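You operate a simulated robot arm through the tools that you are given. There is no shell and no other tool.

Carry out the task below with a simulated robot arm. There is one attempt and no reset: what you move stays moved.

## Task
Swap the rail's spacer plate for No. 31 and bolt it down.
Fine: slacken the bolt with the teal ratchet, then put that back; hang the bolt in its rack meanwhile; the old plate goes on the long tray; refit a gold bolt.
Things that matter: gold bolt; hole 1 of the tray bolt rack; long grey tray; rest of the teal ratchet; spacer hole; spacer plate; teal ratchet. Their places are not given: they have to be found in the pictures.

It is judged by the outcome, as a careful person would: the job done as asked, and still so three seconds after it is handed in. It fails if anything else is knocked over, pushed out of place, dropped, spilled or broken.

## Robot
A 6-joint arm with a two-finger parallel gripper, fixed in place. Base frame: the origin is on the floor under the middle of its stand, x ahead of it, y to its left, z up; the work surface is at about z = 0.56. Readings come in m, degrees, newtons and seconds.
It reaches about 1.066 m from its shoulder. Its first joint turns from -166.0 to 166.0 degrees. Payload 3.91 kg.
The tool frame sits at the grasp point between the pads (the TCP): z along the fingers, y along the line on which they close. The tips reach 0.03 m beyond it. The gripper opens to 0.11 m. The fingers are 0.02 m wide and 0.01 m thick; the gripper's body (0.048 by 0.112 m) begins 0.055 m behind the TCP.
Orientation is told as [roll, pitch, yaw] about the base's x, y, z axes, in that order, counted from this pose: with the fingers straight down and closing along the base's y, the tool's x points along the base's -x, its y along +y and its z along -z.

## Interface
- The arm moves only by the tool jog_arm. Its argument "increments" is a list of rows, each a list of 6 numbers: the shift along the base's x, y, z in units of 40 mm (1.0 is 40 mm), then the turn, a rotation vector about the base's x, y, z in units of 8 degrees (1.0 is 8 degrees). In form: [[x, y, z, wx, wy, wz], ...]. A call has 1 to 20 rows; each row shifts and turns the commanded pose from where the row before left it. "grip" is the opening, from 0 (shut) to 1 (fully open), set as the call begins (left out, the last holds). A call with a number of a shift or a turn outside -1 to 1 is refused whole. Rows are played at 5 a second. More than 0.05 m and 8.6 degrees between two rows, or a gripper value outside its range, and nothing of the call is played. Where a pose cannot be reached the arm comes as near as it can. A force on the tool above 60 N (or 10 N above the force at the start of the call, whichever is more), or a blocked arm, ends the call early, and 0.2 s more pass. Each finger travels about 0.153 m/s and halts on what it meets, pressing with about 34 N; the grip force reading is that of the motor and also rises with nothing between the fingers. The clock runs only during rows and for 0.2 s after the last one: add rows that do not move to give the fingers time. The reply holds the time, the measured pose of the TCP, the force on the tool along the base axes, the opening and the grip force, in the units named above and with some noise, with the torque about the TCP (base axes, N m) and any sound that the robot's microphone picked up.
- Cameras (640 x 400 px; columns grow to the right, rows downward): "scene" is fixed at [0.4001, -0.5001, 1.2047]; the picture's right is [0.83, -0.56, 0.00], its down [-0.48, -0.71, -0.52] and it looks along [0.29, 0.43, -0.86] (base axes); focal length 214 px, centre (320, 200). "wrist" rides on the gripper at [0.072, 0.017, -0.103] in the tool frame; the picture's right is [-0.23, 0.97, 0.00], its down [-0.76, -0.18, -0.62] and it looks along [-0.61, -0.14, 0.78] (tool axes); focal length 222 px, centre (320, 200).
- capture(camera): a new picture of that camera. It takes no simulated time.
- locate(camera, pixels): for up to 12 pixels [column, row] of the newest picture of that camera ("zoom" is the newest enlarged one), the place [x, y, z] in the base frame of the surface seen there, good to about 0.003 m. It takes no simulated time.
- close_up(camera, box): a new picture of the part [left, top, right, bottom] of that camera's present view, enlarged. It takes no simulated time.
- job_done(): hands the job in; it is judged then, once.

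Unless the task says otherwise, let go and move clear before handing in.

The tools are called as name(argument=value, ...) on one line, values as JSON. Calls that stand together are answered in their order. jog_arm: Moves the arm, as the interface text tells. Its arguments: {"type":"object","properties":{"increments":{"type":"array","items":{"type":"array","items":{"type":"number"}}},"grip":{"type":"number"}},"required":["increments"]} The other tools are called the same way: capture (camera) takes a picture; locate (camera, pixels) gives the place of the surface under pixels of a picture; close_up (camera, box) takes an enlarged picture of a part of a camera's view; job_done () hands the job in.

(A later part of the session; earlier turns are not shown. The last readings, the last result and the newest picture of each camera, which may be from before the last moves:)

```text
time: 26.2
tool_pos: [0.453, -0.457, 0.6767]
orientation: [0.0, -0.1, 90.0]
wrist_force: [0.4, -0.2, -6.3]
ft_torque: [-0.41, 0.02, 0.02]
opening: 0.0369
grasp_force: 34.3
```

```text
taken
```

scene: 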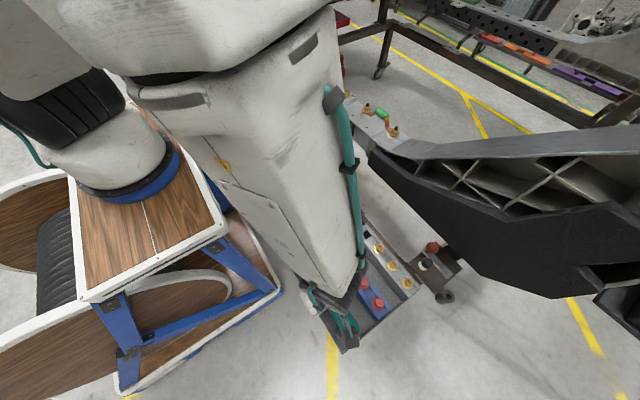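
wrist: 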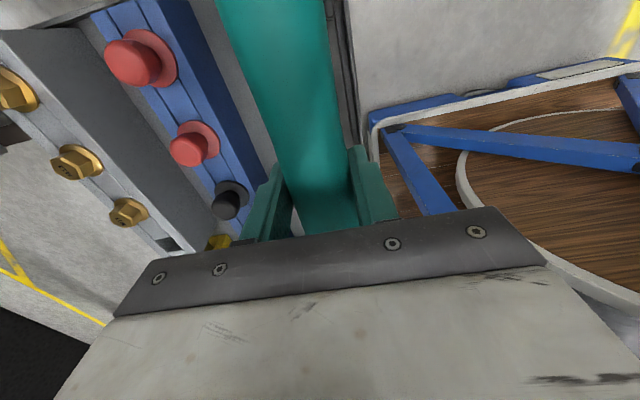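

The ratchet is lifted (6.3 N, holding steady). I'll raise it further, then swing it gently round toward the bolt.

jog_arm(increments=[[0, 0, 0.6, 0, 0, 0], [0, 0, 0.7, 0, 0, 0], [0, 0, 0.7, 0, 0, 0], [0, 0, 0.7, 0, 0, 0], [0, 0, 0.7, 0, 0, 0], [0, 0, 0.7, 0, 0, 0], [0.1, 0, 0.7, 0, 0, 0], [0.2, 0.2, 0.5, 0, 0, -0.2], [0.3, 0.4, 0.3, 0, 0, -0.4], [0.3, 0.4, 0, 0, 0, -0.5], [0.3, 0.4, 0, 0, 0, -0.5], [0.3, 0.4, 0, 0, 0, -0.5], [0.3, 0.4, 0, 0, 0, -0.5], [0.3, 0.4, 0, 0, 0, -0.5], [0.3, 0.4, 0, 0, 0, -0.5]])

```text
time: 29.4
tool_pos: [0.5489, -0.3358, 0.9005]
orientation: [-0.1, -0.1, 61.3]
wrist_force: [0.0, -0.9, -5.8]
ft_torque: [-0.33, 0.2, -0.04]
opening: 0.0368
grasp_force: 33.9
```

The torque is steady, so the ratchet is not slipping. Continuing the swing to about (0.695, 0.082, 0.90) at yaw -25°.

jog_arm(increments=[[0.3, 0.5, 0, 0, 0, -0.6], [0.3, 0.5, 0, 0, 0, -0.6], [0.3, 0.55, 0, 0, 0, -0.6], [0.3, 0.6, 0, 0, 0, -0.6], [0.3, 0.6, 0, 0, 0, -0.6], [0.3, 0.6, 0, 0, 0, -0.6], [0.25, 0.6, 0, 0, 0, -0.6], [0.25, 0.6, 0, 0, 0, -0.6], [0.2, 0.6, 0, 0, 0, -0.6], [0.2, 0.6, 0, 0, 0, -0.6], [0.2, 0.6, 0, 0, 0, -0.6], [0.15, 0.6, 0, 0, 0, -0.6], [0.15, 0.6, 0, 0, 0, -0.6], [0.15, 0.6, 0, 0, 0, -0.6], [0.1, 0.6, 0, 0, 0, -0.6], [0.1, 0.6, 0, 0, 0, -0.6], [0.1, 0.6, 0, 0, 0, -0.6], [0.0, 0.5, 0, 0, 0, -0.6]])

capture(camera="scene")

capture(camera="wrist")

```text
time: 33.2
tool_pos: [0.6958, 0.0826, 0.9013]
orientation: [-0.1, 0.0, -25.1]
wrist_force: [-0.4, -0.1, -7.0]
ft_torque: [0.17, 0.41, 0.0]
opening: 0.037
grasp_force: 34.1
```

```text
taken
```

scene: 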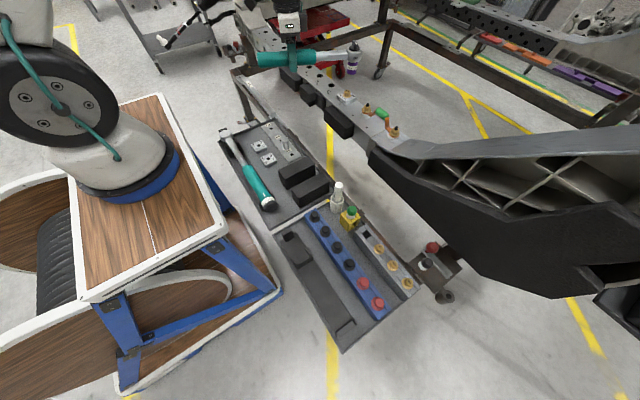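

```text
taken
```

wrist: 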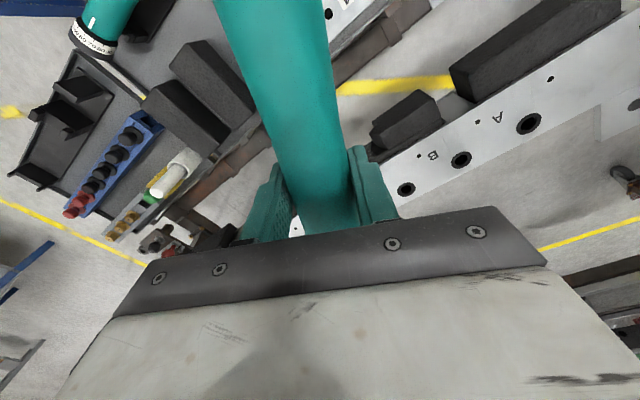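

The scene view now shows the ratchet's head and purple socket at (352,60). I'll enlarge and locate the socket, and also look at the empty rest.

close_up(camera="scene", box=[240, 20, 380, 120])

close_up(camera="scene", box=[330, 30, 375, 80])

locate(camera="zoom", pixels=[[330, 110], [330, 140], [330, 170], [330, 200], [330, 230], [330, 250], [335, 265], [280, 200], [380, 200], [280, 130]])

close_up(camera="scene", box=[270, 220, 370, 350])

locate(camera="zoom", pixels=[[175, 60], [155, 85], [200, 95], [220, 85], [270, 240], [200, 130], [330, 340], [390, 310], [130, 50], [190, 40]])

```text
4.00 times, centred on (310, 70) of scene
```

zoom: 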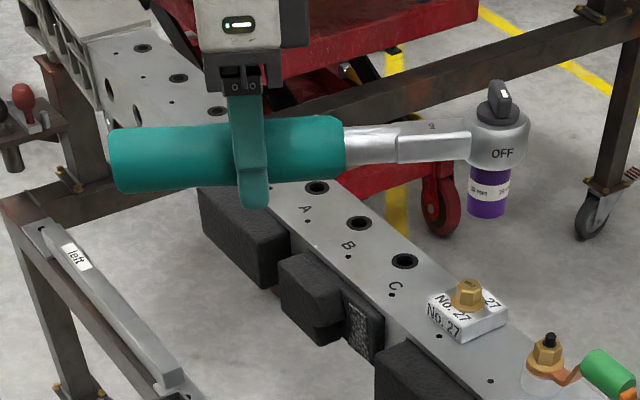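

```text
8.00 times, centred on (352, 55) of scene
```

zoom: 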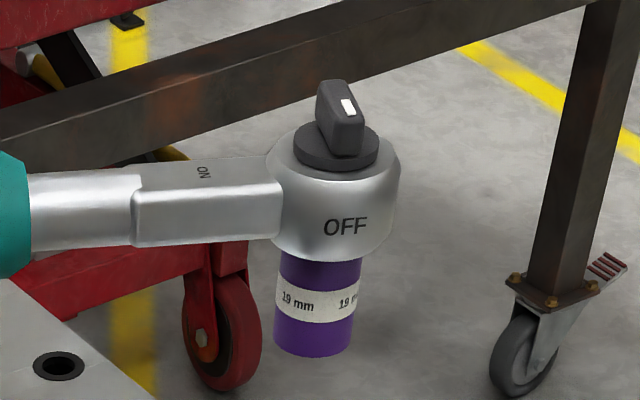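

```text
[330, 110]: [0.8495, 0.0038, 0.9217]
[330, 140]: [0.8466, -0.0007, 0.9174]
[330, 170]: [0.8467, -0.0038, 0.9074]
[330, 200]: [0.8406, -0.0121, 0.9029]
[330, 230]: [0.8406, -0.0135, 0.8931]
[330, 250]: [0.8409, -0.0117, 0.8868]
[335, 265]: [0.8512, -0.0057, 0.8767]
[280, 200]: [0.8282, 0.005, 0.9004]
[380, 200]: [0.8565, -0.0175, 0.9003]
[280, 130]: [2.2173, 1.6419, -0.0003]
```

```text
3.08 times, centred on (320, 285) of scene
```

zoom: 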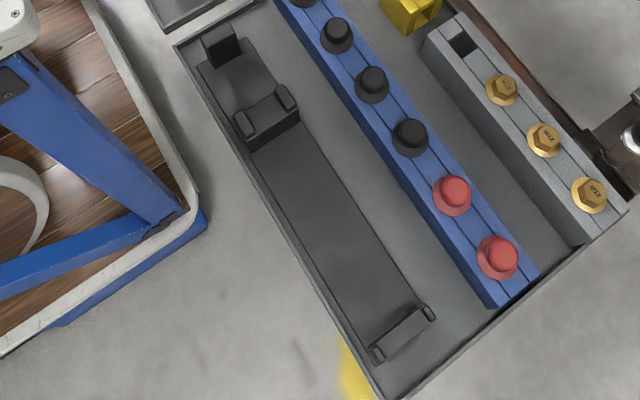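

```text
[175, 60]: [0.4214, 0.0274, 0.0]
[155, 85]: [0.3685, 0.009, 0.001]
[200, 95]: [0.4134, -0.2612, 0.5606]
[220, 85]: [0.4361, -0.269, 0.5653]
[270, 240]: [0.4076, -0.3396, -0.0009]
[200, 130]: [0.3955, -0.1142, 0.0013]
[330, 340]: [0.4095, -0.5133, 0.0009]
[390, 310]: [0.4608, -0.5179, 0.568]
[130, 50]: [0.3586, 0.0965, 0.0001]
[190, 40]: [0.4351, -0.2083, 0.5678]
```

The purple 19 mm socket hangs below the head with the dial still pointing to OFF. I'll locate socket and head points for its axis and lower rim.

close_up(camera="scene", box=[330, 30, 375, 80])

locate(camera="zoom", pixels=[[313, 350], [313, 325], [313, 275], [280, 345], [350, 345], [280, 320], [353, 320], [282, 270], [358, 270], [280, 165], [385, 165], [300, 150]])

close_up(camera="scene", box=[240, 40, 340, 80])

locate(camera="zoom", pixels=[[60, 200], [150, 195], [320, 190], [600, 180], [60, 280], [320, 270]])

```text
8.00 times, centred on (352, 55) of scene
```

zoom: 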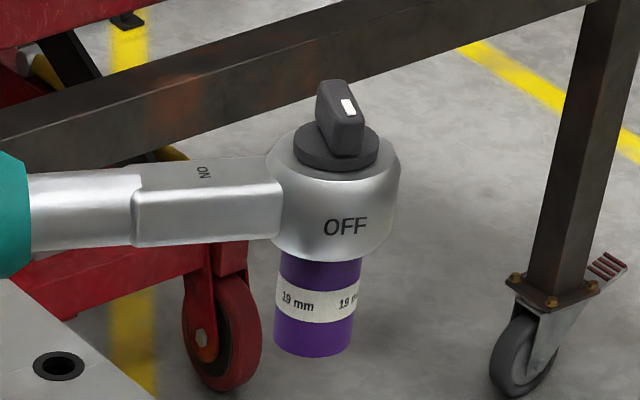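

```text
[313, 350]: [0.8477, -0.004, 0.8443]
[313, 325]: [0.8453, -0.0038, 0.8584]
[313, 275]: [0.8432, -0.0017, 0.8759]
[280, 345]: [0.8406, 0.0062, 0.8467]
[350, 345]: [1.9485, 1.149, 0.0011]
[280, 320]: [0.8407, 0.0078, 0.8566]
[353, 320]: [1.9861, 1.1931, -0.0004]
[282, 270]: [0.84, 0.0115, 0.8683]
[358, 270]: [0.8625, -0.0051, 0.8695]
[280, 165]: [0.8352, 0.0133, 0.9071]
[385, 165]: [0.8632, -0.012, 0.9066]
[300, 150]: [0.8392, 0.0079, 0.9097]
```

```text
6.40 times, centred on (290, 60) of scene
```

zoom: 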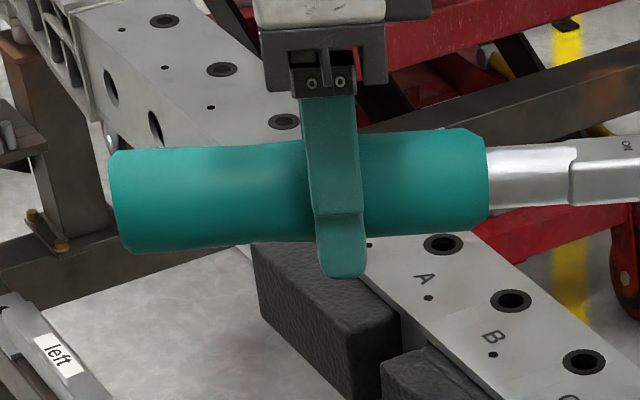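

```text
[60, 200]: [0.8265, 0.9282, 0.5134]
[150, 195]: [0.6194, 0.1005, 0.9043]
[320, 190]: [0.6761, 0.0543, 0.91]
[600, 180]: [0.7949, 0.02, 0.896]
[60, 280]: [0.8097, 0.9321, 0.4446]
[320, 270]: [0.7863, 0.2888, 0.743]
```

The socket axis is about (0.856, 0.0095) with its rim near z≈0.843, so it sits roughly 0.176 m ahead of and 58 mm below the TCP. I'll shift back 6 mm and lower to about 11 mm above the bolt head, then compare in the picture.

jog_arm(increments=[[-0.16, -0.02, -0.3, 0, 0, 0], [0, 0, -0.3, 0, 0, 0], [0, 0, -0.3, 0, 0, 0], [0, 0, -0.3, 0, 0, 0], [0, 0, 0, 0, 0, 0]])

close_up(camera="scene", box=[325, 60, 370, 110])

locate(camera="zoom", pixels=[[280, 160], [280, 190], [280, 230], [260, 200], [310, 200], [285, 270], [285, 290]])

```text
time: 34.4
tool_pos: [0.6892, 0.0814, 0.8524]
orientation: [-0.1, 0.0, -25.1]
wrist_force: [0.6, 0.1, -6.9]
ft_torque: [0.18, 0.39, 0.03]
opening: 0.037
grasp_force: 33.6
```

```text
8.00 times, centred on (348, 85) of scene
```

zoom: 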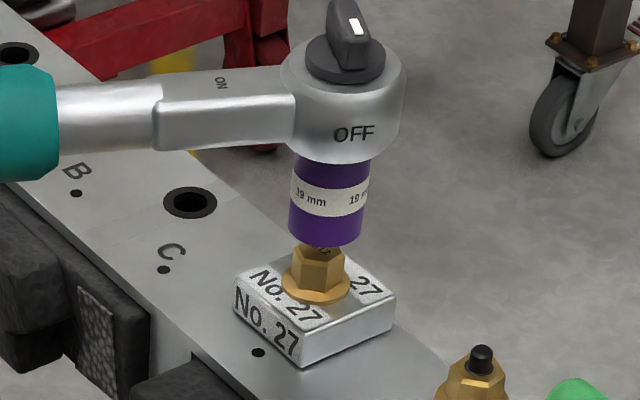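

```text
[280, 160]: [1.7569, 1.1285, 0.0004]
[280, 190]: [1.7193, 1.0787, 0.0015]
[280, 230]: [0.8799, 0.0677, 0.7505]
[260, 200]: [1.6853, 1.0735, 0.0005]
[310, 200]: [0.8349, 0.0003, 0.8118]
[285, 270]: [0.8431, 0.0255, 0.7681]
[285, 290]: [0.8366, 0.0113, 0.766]
```

The socket is just above the hex. I'll zoom tighter to compare the socket's rim with the hex head.

close_up(camera="scene", box=[336, 80, 360, 102])

close_up(camera="wrist", box=[150, 100, 450, 260])

```text
16.00 times, centred on (348, 91) of scene
```

zoom: 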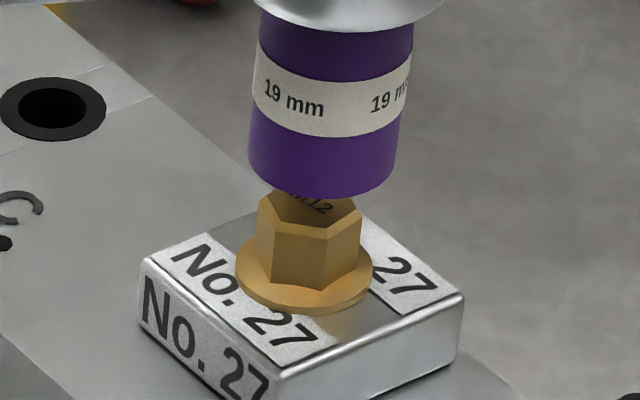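

```text
2.13 times, centred on (300, 180) of wrist
```

zoom: 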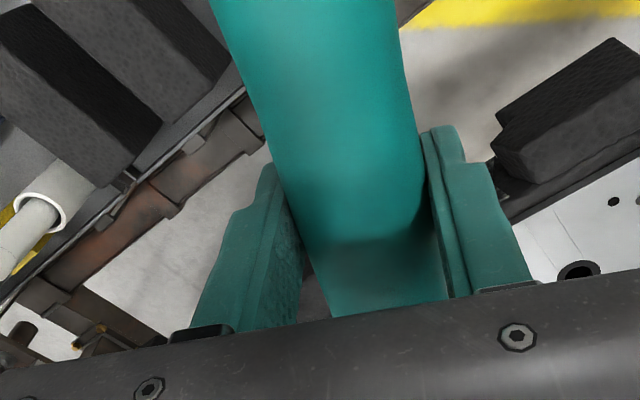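

By comparing the rim and hex in the 16x view, the socket is about 1.2 mm too far in +x. I'll correct that and lower 8 mm.

jog_arm(increments=[[-0.03, 0, -0.07, 0, 0, 0], [0, 0, -0.07, 0, 0, 0], [0, 0, -0.06, 0, 0, 0]])

close_up(camera="scene", box=[336, 80, 360, 102])

```text
time: 35.2
tool_pos: [0.688, 0.0812, 0.8449]
orientation: [-0.1, 0.1, -25.0]
wrist_force: [0.3, -0.3, -6.2]
ft_torque: [0.18, 0.42, -0.01]
opening: 0.0371
grasp_force: 33.7
```

```text
16.00 times, centred on (348, 91) of scene
```

zoom: 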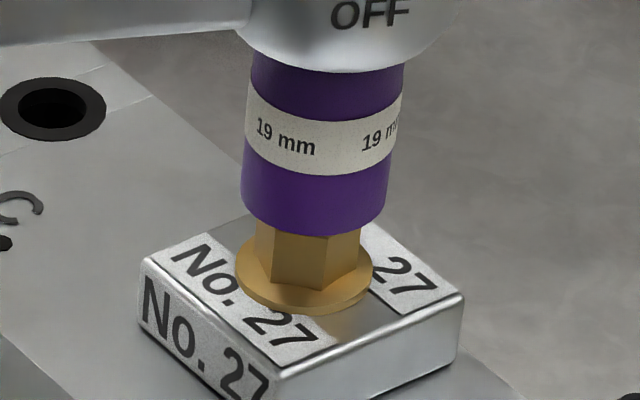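

The socket rim is now about 2 mm above the hex and within a millimetre. A small further correction, then slow lowering to feel contact.

jog_arm(increments=[[-0.014, 0, -0.025, 0, 0, 0], [0, 0, -0.025, 0, 0, 0], [0, 0, -0.025, 0, 0, 0], [0, 0, -0.025, 0, 0, 0]])

close_up(camera="scene", box=[336, 80, 360, 102])

```text
time: 36.2
tool_pos: [0.6876, 0.0795, 0.841]
orientation: [0.0, -0.1, -25.1]
wrist_force: [0.4, 0.3, -6.4]
ft_torque: [0.19, 0.39, 0.06]
opening: 0.0369
grasp_force: 33.8
```

```text
16.00 times, centred on (348, 91) of scene
```

zoom: 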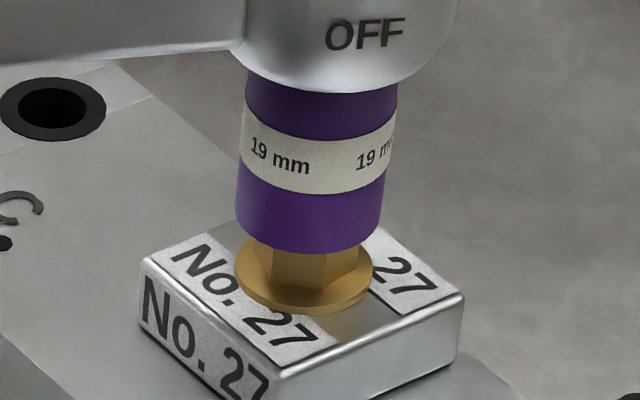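

No contact force yet and the rim seems to be at or just below the hex top. Continuing down in 1 mm steps.

jog_arm(increments=[[0, 0, -0.025, 0, 0, 0], [0, 0, -0.025, 0, 0, 0], [0, 0, -0.025, 0, 0, 0], [0, 0, -0.025, 0, 0, 0]])

close_up(camera="scene", box=[336, 80, 360, 102])

```text
time: 37.2
tool_pos: [0.6878, 0.0811, 0.8361]
orientation: [-0.2, 0.1, -25.1]
wrist_force: [2.9, 2.4, -7.4]
ft_torque: [0.29, 0.27, 0.57]
opening: 0.037
grasp_force: 33.8
```

```text
16.00 times, centred on (348, 91) of scene
```

zoom: 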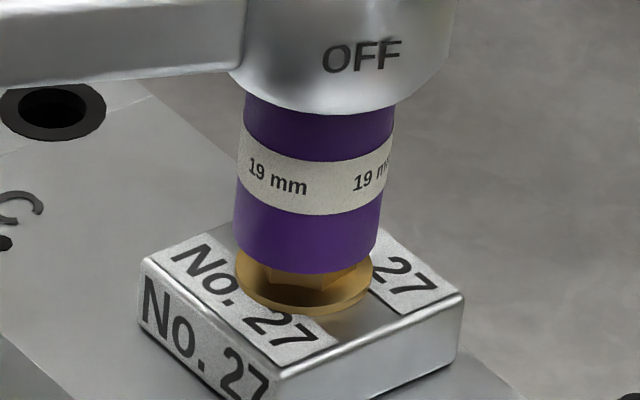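

The socket is sliding over the hex with slight side force (2.9, 2.4 N). I'll continue down gently to seat it on the flange.

jog_arm(increments=[[0, 0, -0.025, 0, 0, 0], [0, 0, -0.025, 0, 0, 0], [0, 0, -0.025, 0, 0, 0]])

close_up(camera="scene", box=[336, 80, 360, 102])

```text
time: 38.0
tool_pos: [0.6872, 0.0826, 0.8332]
orientation: [-0.2, -0.1, -25.1]
wrist_force: [1.6, 2.1, -6.5]
ft_torque: [0.29, 0.25, 0.56]
opening: 0.0369
grasp_force: 33.5
```

```text
16.00 times, centred on (348, 91) of scene
```

zoom: 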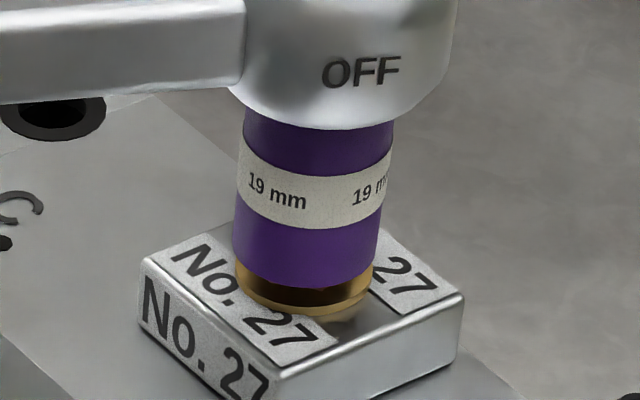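

The socket is about 9 mm over the hex, nearly at the flange. I'll start turning counter-clockwise (slackening) about the bolt axis with two 4° steps and read the force.

jog_arm(increments=[[0, 0, -0.02, 0, 0, 0], [-0.1175, -0.2838, 0, 0, 0, 0.5], [-0.0975, -0.2913, 0, 0, 0, 0.5]])

close_up(camera="scene", box=[325, 65, 370, 105])

```text
time: 38.8
tool_pos: [0.6786, 0.0581, 0.8326]
orientation: [-0.2, 0.0, -17.1]
wrist_force: [2.5, 2.6, -6.7]
ft_torque: [0.26, 0.27, 0.53]
opening: 0.0367
grasp_force: 34.1
```

```text
10.00 times, centred on (348, 85) of scene
```

zoom: 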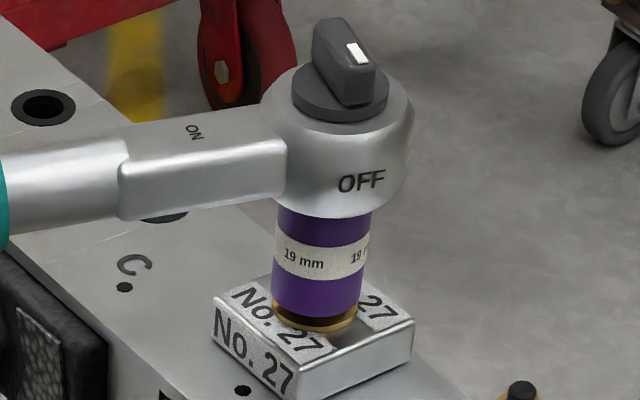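

There is little resistance so far (2.6 N, 0.5 N m) and no sound. I'll continue the stroke four more steps.

jog_arm(increments=[[-0.077, -0.2975, 0, 0, 0, 0.5], [-0.056, -0.302, 0, 0, 0, 0.5], [-0.0348, -0.305, 0, 0, 0, 0.5], [-0.0133, -0.3068, 0, 0, 0, 0.5]])

close_up(camera="scene", box=[325, 65, 370, 105])

```text
time: 39.8
tool_pos: [0.6719, 0.009, 0.8328]
orientation: [-0.1, 0.0, -1.0]
wrist_force: [2.3, 2.6, -7.0]
ft_torque: [0.15, 0.33, 0.42]
opening: 0.0368
grasp_force: 33.7
```

```text
10.00 times, centred on (348, 85) of scene
```

zoom: 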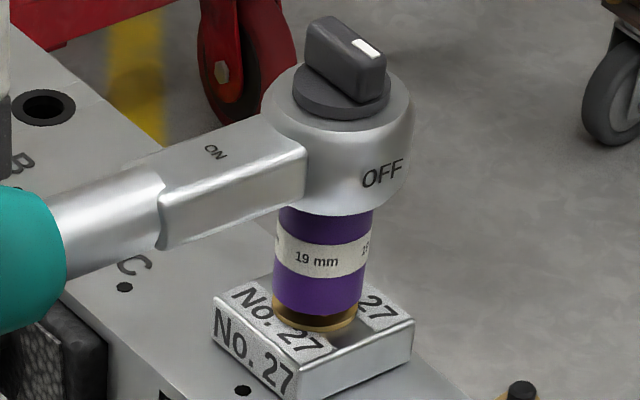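

The "19 mm" label has turned with the handle, so the ratchet is driving the socket. I'll finish the stroke.

jog_arm(increments=[[0.008, -0.307, 0, 0, 0, 0.5], [0.0295, -0.3058, 0, 0, 0, 0.5], [0.0505, -0.303, 0, 0, 0, 0.5], [0.0718, -0.2985, 0, 0, 0, 0.5], [0.0925, -0.293, 0, 0, 0, 0.5], [0.1125, -0.2858, 0, 0, 0, 0.5]])

close_up(camera="scene", box=[325, 65, 370, 105])

```text
time: 41.2
tool_pos: [0.686, -0.0621, 0.8321]
orientation: [0.0, 0.1, 23.0]
wrist_force: [1.0, 1.2, -7.0]
ft_torque: [-0.05, 0.3, 0.2]
opening: 0.037
grasp_force: 33.9
```

```text
10.00 times, centred on (348, 85) of scene
```

zoom: 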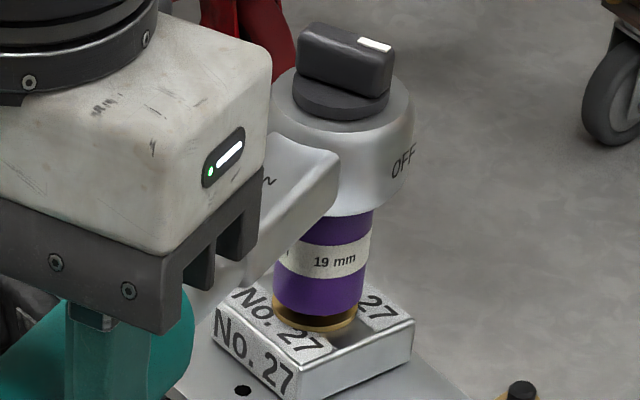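

I've turned about 48° with only light torque and no sound. I'll lift the socket off to see from the "M12" mark whether the bolt actually turned.

jog_arm(increments=[[0, 0, 0.15, 0, 0, 0], [0, 0, 0.2, 0, 0, 0], [0, 0, 0.3, 0, 0, 0], [0, 0, 0.4, 0, 0, 0], [0, 0, 0.4, 0, 0, 0]])

close_up(camera="scene", box=[325, 65, 370, 110])

```text
time: 42.4
tool_pos: [0.6852, -0.0615, 0.891]
orientation: [0.0, 0.1, 22.9]
wrist_force: [0.1, -0.5, -7.3]
ft_torque: [-0.17, 0.44, 0.01]
opening: 0.037
grasp_force: 34.0
```

```text
8.89 times, centred on (348, 88) of scene
```

zoom: 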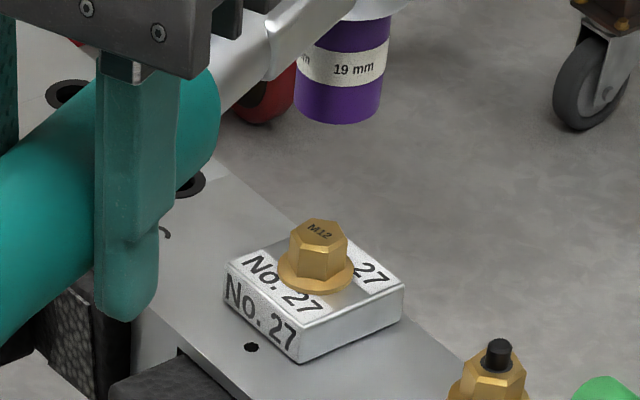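

close_up(camera="scene", box=[330, 80, 370, 110])

```text
13.33 times, centred on (350, 95) of scene
```

zoom: 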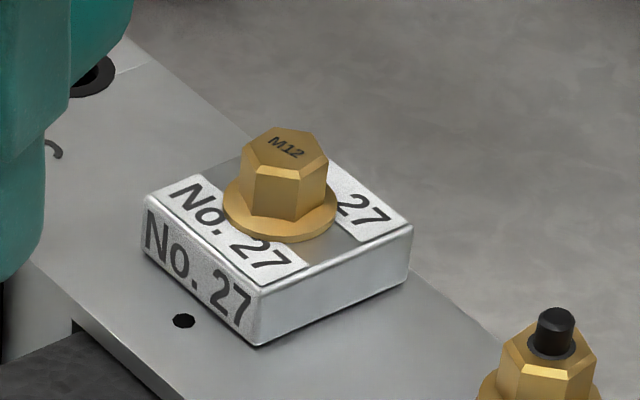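

The "M12" mark is unchanged, so the bolt didn't turn; the torque about the bolt axis was also practically nil, meaning the socket wasn't fully engaged. I'll swing back above the bolt, correct the slight offset, and seat it fully down to the flange.

jog_arm(increments=[[-0.205, 0.5788, 0, 0, 0, -1], [-0.1223, 0.6015, 0, 0, 0, -1], [-0.0375, 0.6128, 0, 0, 0, -1], [0.0481, 0.6118, 0, 0, 0, -1], [0.133, 0.5995, 0, 0, 0, -1], [0.215, 0.5751, 0, 0, 0, -1], [0.017, 0.017, -0.2, 0, 0, 0], [0, 0, -0.2, 0, 0, 0], [0, 0, -0.2, 0, 0, 0], [0, 0, -0.2, 0, 0, 0], [0, 0, -0.1, 0, 0, 0]])

close_up(camera="scene", box=[336, 80, 360, 102])

```text
time: 44.8
tool_pos: [0.6879, 0.0815, 0.8547]
orientation: [0.0, 0.0, -25.1]
wrist_force: [0.1, 0.0, -7.0]
ft_torque: [0.15, 0.37, -0.01]
opening: 0.0368
grasp_force: 34.1
```

```text
16.00 times, centred on (348, 91) of scene
```

zoom: 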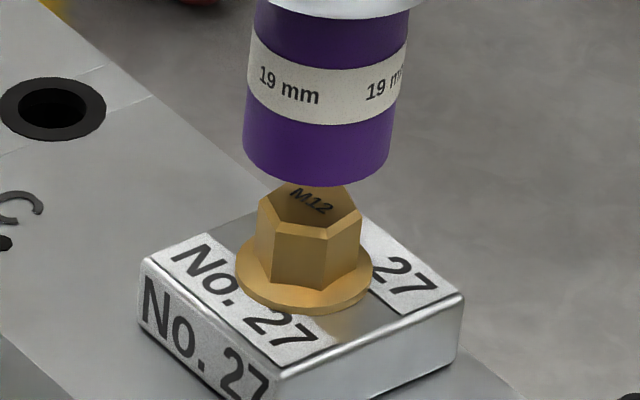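

Alignment looks right in the picture (rim centre near (317,144), hex centre (310,205)). Lowering again, this time until I feel the flange.

jog_arm(increments=[[0, 0, -0.1, 0, 0, 0], [0, 0, -0.1, 0, 0, 0], [0, 0, -0.1, 0, 0, 0], [0, 0, -0.1, 0, 0, 0], [0, 0, -0.1, 0, 0, 0], [0, 0, -0.05, 0, 0, 0], [0, 0, 0, 0, 0, 0]])

close_up(camera="scene", box=[336, 80, 360, 102])

```text
time: 46.4
tool_pos: [0.6883, 0.0837, 0.8337]
orientation: [-0.1, 0.1, -25.1]
wrist_force: [2.4, 1.0, -6.2]
ft_torque: [0.29, 0.31, 0.33]
opening: 0.0368
grasp_force: 34.1
```

```text
16.00 times, centred on (348, 91) of scene
```

zoom: 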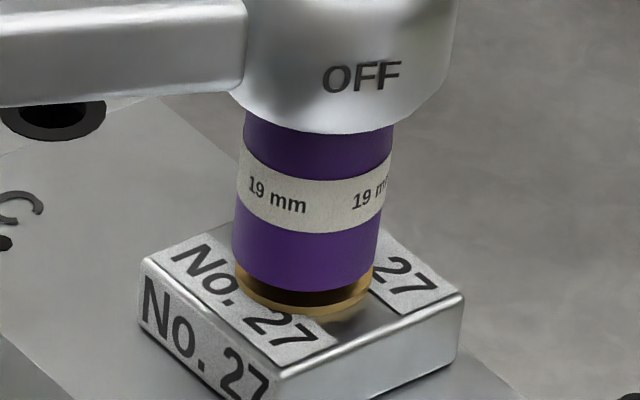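

The socket is over the hex with a small side push of (2.4, 1.0) N. I'll trim the position by about half a millimetre and keep lowering until the flange is felt.

jog_arm(increments=[[0.015, 0.008, -0.025, 0, 0, 0], [0, 0, -0.025, 0, 0, 0], [0, 0, -0.025, 0, 0, 0], [0, 0, -0.025, 0, 0, 0], [0, 0, 0, 0, 0, 0]])

close_up(camera="scene", box=[336, 80, 360, 102])

```text
time: 47.6
tool_pos: [0.6877, 0.0826, 0.8287]
orientation: [0.0, -0.1, -25.0]
wrist_force: [6.0, 4.1, 0.5]
ft_torque: [-0.12, -1.04, 1.18]
opening: 0.0371
grasp_force: 33.6
```

```text
16.00 times, centred on (348, 91) of scene
```

zoom: 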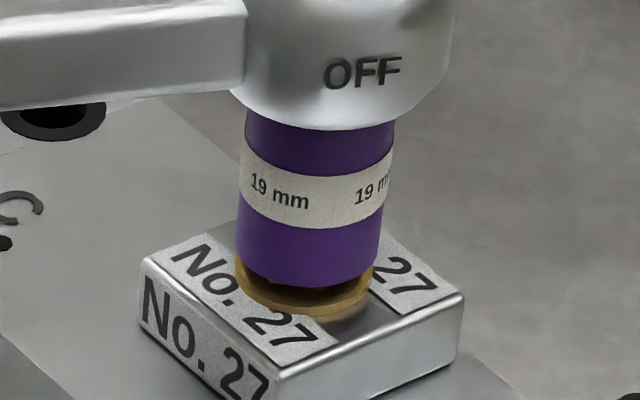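

Upward reaction rose by about 7 N with the socket 3 mm above the flange, so the hex is bottomed in the socket. I'll ease up 1.5 mm to relieve the tilt and try a 4° turn under light pressure.

jog_arm(increments=[[0, 0, 0.035, 0, 0, 0], [-0.1175, -0.2838, 0, 0, 0, 0.5], [0, 0, 0, 0, 0, 0]])

close_up(camera="scene", box=[336, 80, 360, 102])

```text
time: 48.4
tool_pos: [0.6824, 0.0721, 0.8306]
orientation: [-0.1, 0.0, -21.2]
wrist_force: [5.7, 1.0, -4.8]
ft_torque: [0.09, -0.17, 0.57]
opening: 0.0371
grasp_force: 34.1
```

```text
16.00 times, centred on (348, 91) of scene
```

zoom: 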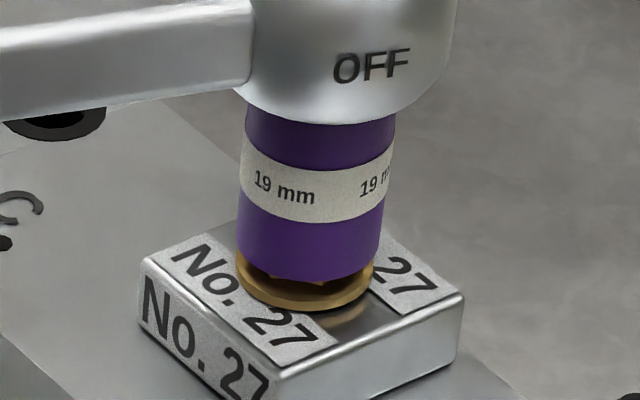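

Still no torque about the bolt axis (it nets to about 0.04 N m). I'll turn three more steps under the light pressure and check for sound or torque.

jog_arm(increments=[[-0.0975, -0.2913, 0, 0, 0, 0.5], [-0.077, -0.2975, 0, 0, 0, 0.5], [-0.056, -0.302, 0, 0, 0, 0.5]])

close_up(camera="scene", box=[336, 75, 360, 105])

```text
time: 49.2
tool_pos: [0.675, 0.0354, 0.8305]
orientation: [-0.1, 0.0, -9.0]
wrist_force: [7.1, 0.7, -1.4]
ft_torque: [-0.05, -0.72, 0.32]
opening: 0.0371
grasp_force: 34.0
```

```text
13.33 times, centred on (348, 90) of scene
```

zoom: 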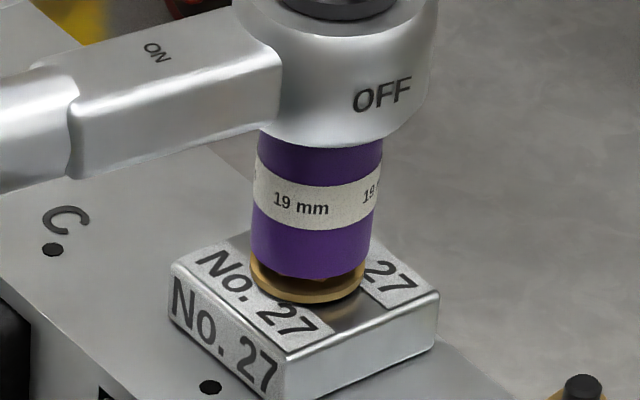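

Still no torque about the bolt; side force Fx grew to 7 N. I'll look very closely at the socket's lower rim.

close_up(camera="scene", box=[341, 88, 353, 99])

```text
16.00 times, centred on (347, 94) of scene
```

zoom: 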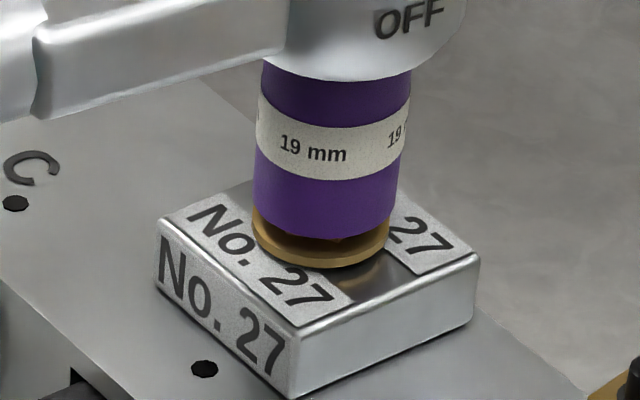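

The rim now rides about 2 mm higher than before, so the hex probably isn't angularly aligned with the socket's inner hex. I'll trim x by +0.8 mm and keep turning under light pressure until it drops in.

jog_arm(increments=[[0.02, 0, 0, 0, 0, 0], [-0.0348, -0.305, 0, 0, 0, 0.5]])

jog_arm(increments=[[-0.0133, -0.3068, 0, 0, 0, 0.5]])

jog_arm(increments=[[0.008, -0.307, 0, 0, 0, 0.5]])

jog_arm(increments=[[0.0295, -0.3058, 0, 0, 0, 0.5]])

close_up(camera="scene", box=[336, 80, 360, 102])

```text
time: 49.8
tool_pos: [0.673, 0.0237, 0.8299]
orientation: [-0.1, -0.1, -5.0]
wrist_force: [-3.7, 4.6, -0.4]
ft_torque: [0.15, -0.59, 0.65]
opening: 0.0371
grasp_force: 33.8
```

```text
time: 50.2
tool_pos: [0.6732, 0.0107, 0.8299]
orientation: [-0.1, -0.1, -0.9]
wrist_force: [-4.2, 5.4, -3.1]
ft_torque: [0.26, 0.09, 1.09]
opening: 0.037
grasp_force: 34.2
```

```text
time: 50.6
tool_pos: [0.6735, -0.0006, 0.8304]
orientation: [0.0, 0.1, 3.0]
wrist_force: [-5.1, 6.0, -4.7]
ft_torque: [0.28, 0.23, 1.12]
opening: 0.0369
grasp_force: 33.9
```

```text
time: 51.0
tool_pos: [0.6745, -0.0137, 0.83]
orientation: [-0.1, 0.0, 6.9]
wrist_force: [-5.7, 5.6, -2.0]
ft_torque: [0.29, 0.08, 1.05]
opening: 0.0372
grasp_force: 33.8
```

```text
16.00 times, centred on (348, 91) of scene
```

zoom: 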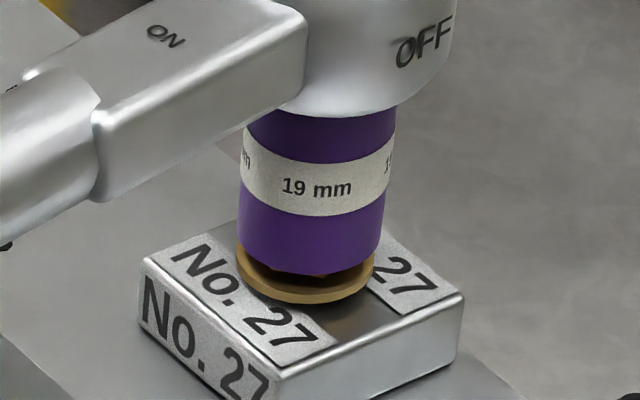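

The force (-5.7, +5.6) N shows the socket is offset toward +x/-y on the bolt. I'll null that with a small shift, then keep turning under light pressure.

jog_arm(increments=[[-0.009, 0.012, 0, 0, 0, 0], [0, 0, 0, 0, 0, 0]])

jog_arm(increments=[[0.0505, -0.303, 0, 0, 0, 0.5], [0, 0, 0, 0, 0, 0]])

jog_arm(increments=[[0.0718, -0.2985, 0, 0, 0, 0.5], [0, 0, 0, 0, 0, 0]])

close_up(camera="scene", box=[336, 80, 360, 102])

```text
time: 51.6
tool_pos: [0.6742, -0.0135, 0.8299]
orientation: [0.0, 0.0, 7.0]
wrist_force: [-2.7, 1.8, -4.0]
ft_torque: [0.09, 0.21, 0.36]
opening: 0.0374
grasp_force: 33.6
```

```text
time: 52.2
tool_pos: [0.6773, -0.0251, 0.8305]
orientation: [-0.2, -0.2, 10.9]
wrist_force: [-3.2, -0.2, -0.8]
ft_torque: [0.14, -0.46, 0.11]
opening: 0.0368
grasp_force: 34.3
```

```text
time: 52.8
tool_pos: [0.6789, -0.038, 0.8312]
orientation: [0.0, 0.0, 14.9]
wrist_force: [-5.4, -0.6, 0.1]
ft_torque: [0.21, -0.54, 0.22]
opening: 0.0369
grasp_force: 33.9
```

```text
16.00 times, centred on (348, 91) of scene
```

zoom: 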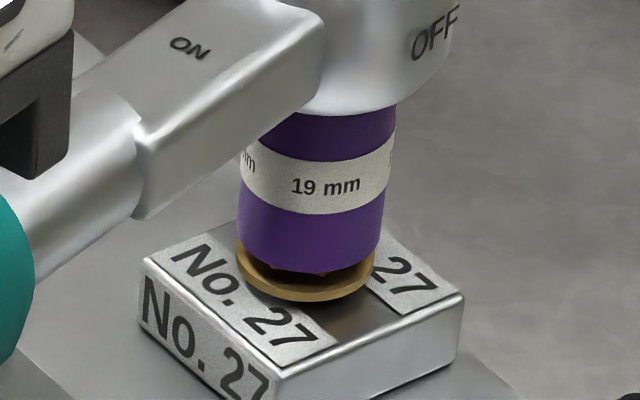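

The flange's lower edge has risen in the picture (row 302 instead of 315), so the bolt appears to be moving up. I'll lift the socket off to look at it.

jog_arm(increments=[[0.01, 0, 0.1, 0, 0, 0], [0, 0, 0.2, 0, 0, 0], [0, 0, 0.3, 0, 0, 0], [0, 0, 0.4, 0, 0, 0]])

close_up(camera="scene", box=[336, 80, 360, 102])

close_up(camera="scene", box=[330, 80, 370, 110])

```text
time: 53.8
tool_pos: [0.6799, -0.0373, 0.8701]
orientation: [0.0, 0.0, 14.9]
wrist_force: [0.3, 0.5, -6.7]
ft_torque: [-0.14, 0.44, 0.01]
opening: 0.0368
grasp_force: 34.1
```

```text
16.00 times, centred on (348, 91) of scene
```

zoom: 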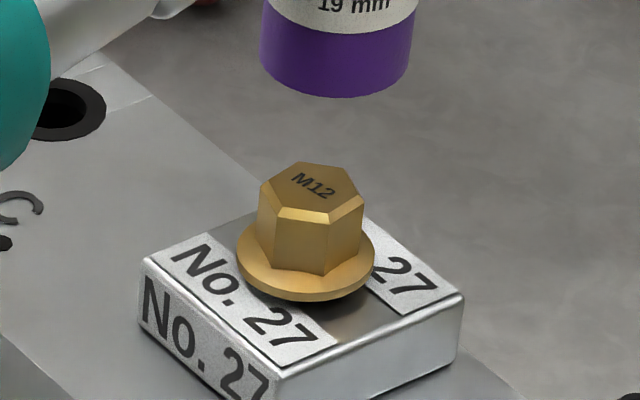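

```text
13.33 times, centred on (350, 95) of scene
```

zoom: 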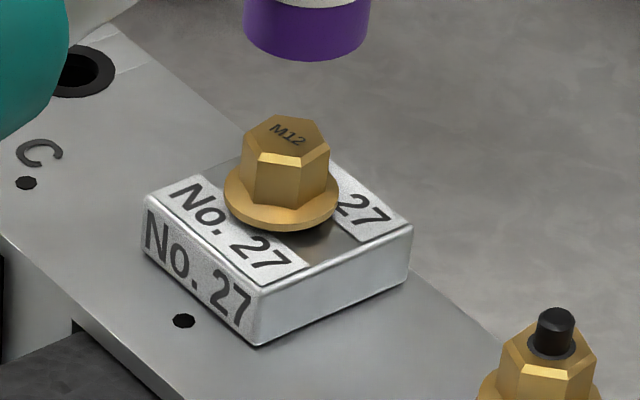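

The bolt has turned slightly CCW (about 9°) and risen about 2.8 mm, so it has broken loose. I'll check how level the ratchet still is in the grip before another stroke.

close_up(camera="scene", box=[270, 30, 380, 110])

locate(camera="zoom", pixels=[[410, 130], [440, 110], [470, 90], [490, 60], [495, 115], [500, 150], [480, 170], [440, 200]])

capture(camera="wrist")

```text
5.00 times, centred on (325, 70) of scene
```

zoom: 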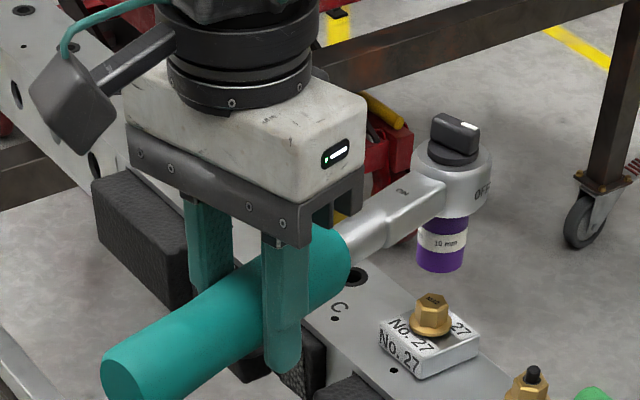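

```text
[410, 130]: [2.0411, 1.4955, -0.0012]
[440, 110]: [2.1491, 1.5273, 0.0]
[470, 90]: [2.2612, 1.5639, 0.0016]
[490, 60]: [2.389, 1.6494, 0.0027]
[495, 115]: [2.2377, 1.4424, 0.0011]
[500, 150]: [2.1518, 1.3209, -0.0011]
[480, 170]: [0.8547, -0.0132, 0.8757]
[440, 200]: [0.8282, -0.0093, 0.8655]
```

```text
taken
```

wrist: 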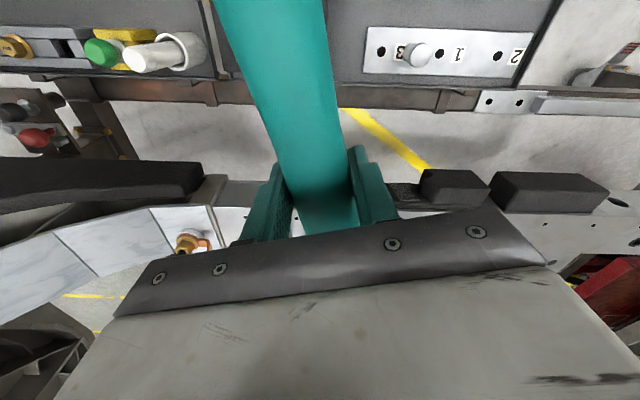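

The ratchet looks level and is above the bolt. I'll lower it again at this same angle, with a 1 mm correction in -x, and see how deep it seats.

jog_arm(increments=[[-0.025, 0, -0.15, 0, 0, 0], [0, 0, -0.15, 0, 0, 0], [0, 0, -0.15, 0, 0, 0], [0, 0, -0.15, 0, 0, 0], [0, 0, -0.1, 0, 0, 0], [0, 0, 0, 0, 0, 0]])

close_up(camera="scene", box=[336, 80, 360, 102])

```text
time: 55.2
tool_pos: [0.6792, -0.0367, 0.8421]
orientation: [0.1, 0.0, 15.0]
wrist_force: [0.0, 0.6, -7.0]
ft_torque: [-0.1, 0.39, 0.0]
opening: 0.0371
grasp_force: 34.4
```

```text
16.00 times, centred on (348, 91) of scene
```

zoom: 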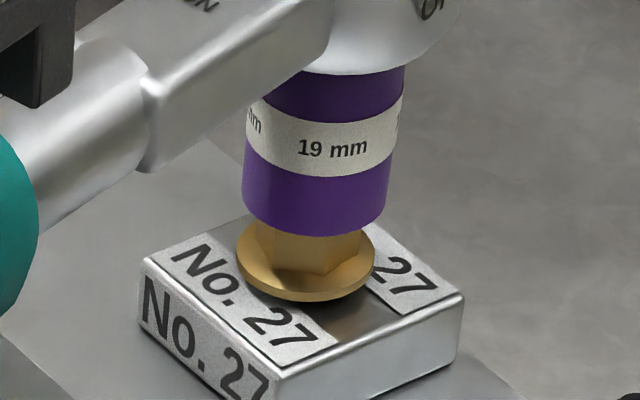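

The rim is just reaching the hex with a roughly 0.8 mm sideways error; I'll trim it and lower on.

jog_arm(increments=[[-0.016, 0.011, -0.05, 0, 0, 0], [0, 0, -0.05, 0, 0, 0], [0, 0, -0.05, 0, 0, 0], [0, 0, 0, 0, 0, 0]])

jog_arm(increments=[[0, 0, -0.025, 0, 0, 0], [0, 0, 0, 0, 0, 0]])

jog_arm(increments=[[0, 0, -0.025, 0, 0, 0], [0, 0, 0, 0, 0, 0]])

close_up(camera="scene", box=[336, 80, 360, 102])

```text
time: 56.2
tool_pos: [0.6786, -0.0356, 0.8351]
orientation: [0.0, 0.0, 14.9]
wrist_force: [0.4, 0.5, -7.0]
ft_torque: [-0.11, 0.42, 0.0]
opening: 0.0368
grasp_force: 34.3
```

```text
time: 56.8
tool_pos: [0.6788, -0.0359, 0.8353]
orientation: [-0.2, -0.2, 14.9]
wrist_force: [10.0, 4.6, -2.4]
ft_torque: [0.27, -0.75, 0.21]
opening: 0.0365
grasp_force: 33.6
```

```text
time: 57.4
tool_pos: [0.6788, -0.0367, 0.8334]
orientation: [-0.1, -0.1, 14.9]
wrist_force: [13.2, 4.4, -1.3]
ft_torque: [0.38, -1.07, 0.13]
opening: 0.0365
grasp_force: 34.2
```

```text
16.00 times, centred on (348, 91) of scene
```

zoom: 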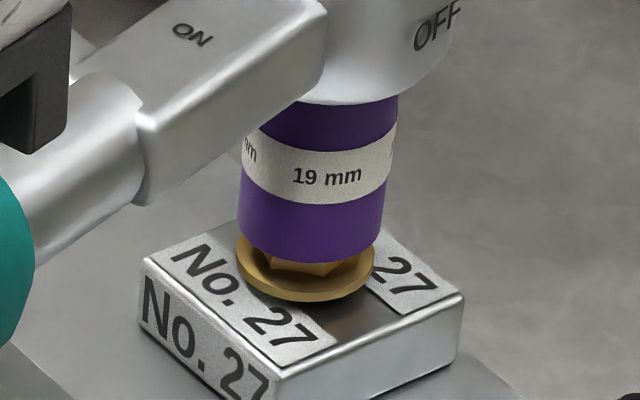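

Contact now with side force (13, 4) N, meaning the socket sits too far toward -x. I'll trim +0.6 mm in x and +0.2 in y and re-check.

jog_arm(increments=[[0.015, 0.005, 0, 0, 0, 0], [0, 0, 0, 0, 0, 0]])

jog_arm(increments=[[0.015, 0.005, 0, 0, 0, 0], [0, 0, 0, 0, 0, 0]])

close_up(camera="scene", box=[336, 80, 360, 102])

```text
time: 58.0
tool_pos: [0.6782, -0.0364, 0.8341]
orientation: [-0.1, -0.1, 14.8]
wrist_force: [11.6, 3.1, -1.6]
ft_torque: [0.29, -0.95, 0.01]
opening: 0.0369
grasp_force: 34.4
```

```text
time: 58.6
tool_pos: [0.6764, -0.0365, 0.8339]
orientation: [0.0, 0.0, 14.9]
wrist_force: [4.2, 2.2, -0.7]
ft_torque: [0.27, -0.83, 0.11]
opening: 0.0369
grasp_force: 33.8
```

```text
16.00 times, centred on (348, 91) of scene
```

zoom: 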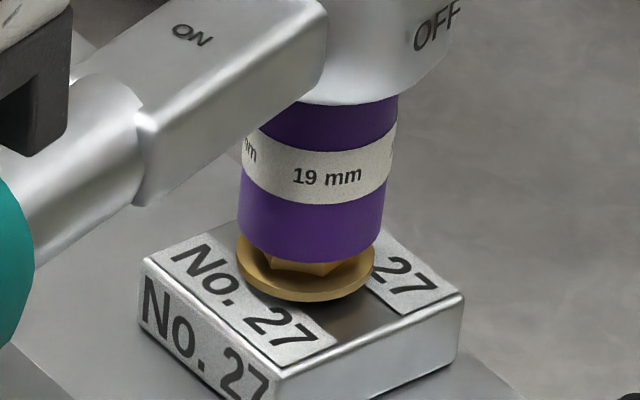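

The side force fell to (4.2, 2.2) N after the trim; I'll continue the same direction to null it and see if the socket drops further.

jog_arm(increments=[[0.012, 0.01, 0, 0, 0, 0], [0, 0, 0, 0, 0, 0]])

jog_arm(increments=[[0.01, 0.01, 0, 0, 0, 0], [0, 0, 0, 0, 0, 0]])

close_up(camera="scene", box=[336, 80, 360, 102])

```text
time: 59.2
tool_pos: [0.6789, -0.0355, 0.8349]
orientation: [0.0, 0.2, 14.9]
wrist_force: [-3.0, -0.8, -2.3]
ft_torque: [0.07, -0.34, -0.08]
opening: 0.0368
grasp_force: 34.3
```

```text
time: 59.8
tool_pos: [0.6788, -0.0368, 0.8349]
orientation: [0.0, 0.1, 14.9]
wrist_force: [-12.1, -5.4, -1.3]
ft_torque: [-0.12, 0.01, -0.39]
opening: 0.0369
grasp_force: 34.1
```

```text
16.00 times, centred on (348, 91) of scene
```

zoom: 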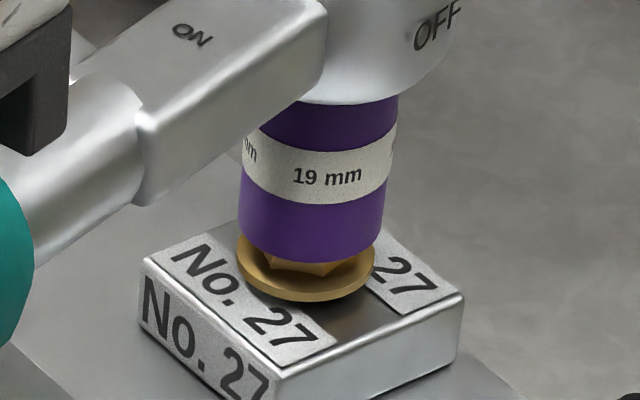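

The socket stays put while I shift the hand, so the hex is snug inside it, just jammed a little. I'll relax the side force and some of the pressure, then turn CCW two steps and watch the exposed part of the hex.

jog_arm(increments=[[-0.014, -0.012, 0.015, 0, 0, 0], [0, 0, 0, 0, 0, 0]])

jog_arm(increments=[[0.0925, -0.293, 0, 0, 0, 0.5], [0, 0, 0, 0, 0, 0]])

close_up(camera="scene", box=[336, 80, 360, 102])

```text
time: 60.4
tool_pos: [0.6794, -0.0359, 0.8347]
orientation: [0.0, -0.1, 15.0]
wrist_force: [-8.7, -2.1, -8.5]
ft_torque: [-0.31, 1.09, -0.04]
opening: 0.037
grasp_force: 33.8
```

```text
time: 61.0
tool_pos: [0.6822, -0.0468, 0.8364]
orientation: [0.0, 0.1, 19.1]
wrist_force: [-17.2, -1.8, -0.5]
ft_torque: [0.13, 0.13, 0.55]
opening: 0.0369
grasp_force: 34.2
```

```text
16.00 times, centred on (348, 91) of scene
```

zoom: 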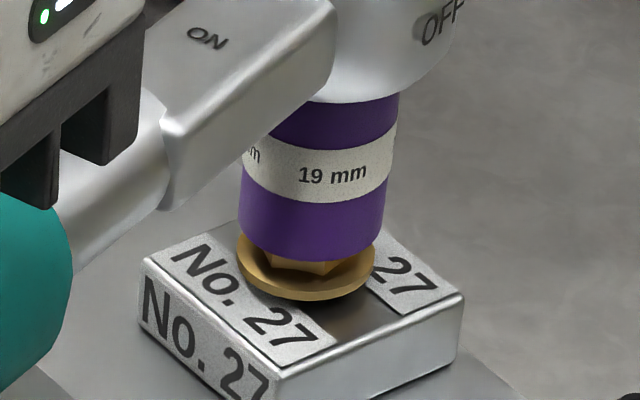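

The flange edge now sits at row ~300, a touch higher again, and the radial force is -17 N, so I'll trim -0.7 mm in x and continue turning with step-by-step checks.

jog_arm(increments=[[-0.022, 0, 0, 0, 0, 0], [0, 0, 0, 0, 0, 0]])

jog_arm(increments=[[0.105, -0.286, 0, 0, 0, 0.5], [0, 0, 0, 0, 0, 0]])

close_up(camera="scene", box=[336, 80, 360, 102])

```text
time: 61.6
tool_pos: [0.6825, -0.049, 0.835]
orientation: [-0.1, 0.0, 18.8]
wrist_force: [-7.9, -1.5, -3.0]
ft_torque: [-0.04, 0.34, 0.18]
opening: 0.0371
grasp_force: 33.9
```

```text
time: 62.2
tool_pos: [0.6876, -0.0591, 0.8361]
orientation: [-0.1, -0.1, 22.9]
wrist_force: [-6.9, -3.5, -2.5]
ft_torque: [-0.07, 0.14, -0.03]
opening: 0.037
grasp_force: 34.2
```

```text
16.00 times, centred on (348, 91) of scene
```

zoom: 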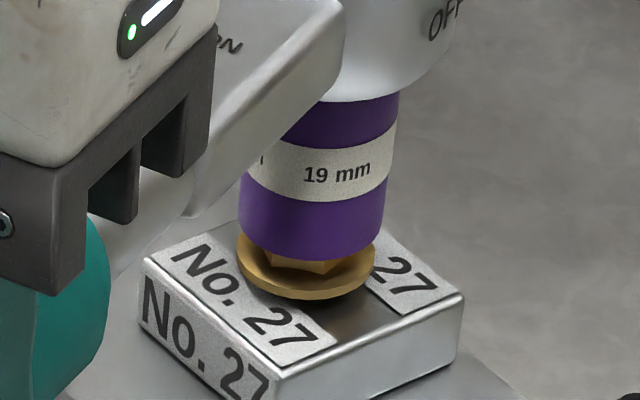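

The exposed hex seems to move with the socket. I'll turn four more steps, trimming toward -x, then lift to check.

jog_arm(increments=[[-0.012, -0.005, 0, 0, 0, 0], [0.125, -0.28, 0, 0, 0, 0.5], [0, 0, 0, 0, 0, 0]])

jog_arm(increments=[[0.145, -0.27, 0, 0, 0, 0.5], [0, 0, 0, 0, 0, 0]])

jog_arm(increments=[[0.163, -0.259, 0, 0, 0, 0.5], [0, 0, 0, 0, 0, 0]])

close_up(camera="scene", box=[336, 80, 360, 102])

```text
time: 63.0
tool_pos: [0.6916, -0.0705, 0.8354]
orientation: [-0.1, -0.1, 27.0]
wrist_force: [1.3, 0.4, -2.8]
ft_torque: [0.17, -0.23, 0.07]
opening: 0.0368
grasp_force: 33.5
```

```text
time: 63.6
tool_pos: [0.6985, -0.0822, 0.8356]
orientation: [-0.2, 0.0, 30.9]
wrist_force: [5.7, 2.2, -0.5]
ft_torque: [0.49, -0.85, -0.05]
opening: 0.0372
grasp_force: 34.1
```

```text
time: 64.2
tool_pos: [0.7034, -0.0922, 0.8351]
orientation: [-0.1, 0.0, 35.0]
wrist_force: [12.5, 5.5, -1.7]
ft_torque: [0.46, -0.81, -0.4]
opening: 0.037
grasp_force: 33.9
```

```text
16.00 times, centred on (348, 91) of scene
```

zoom: 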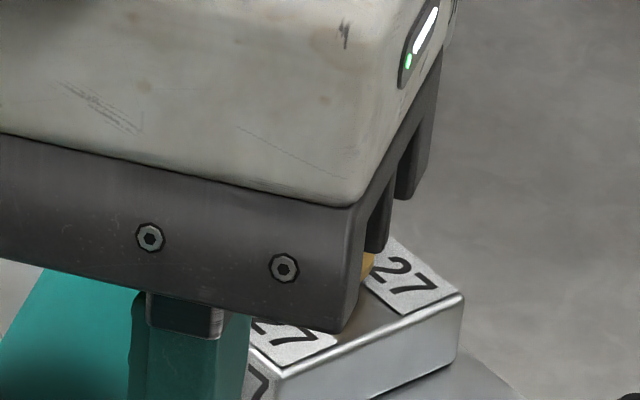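

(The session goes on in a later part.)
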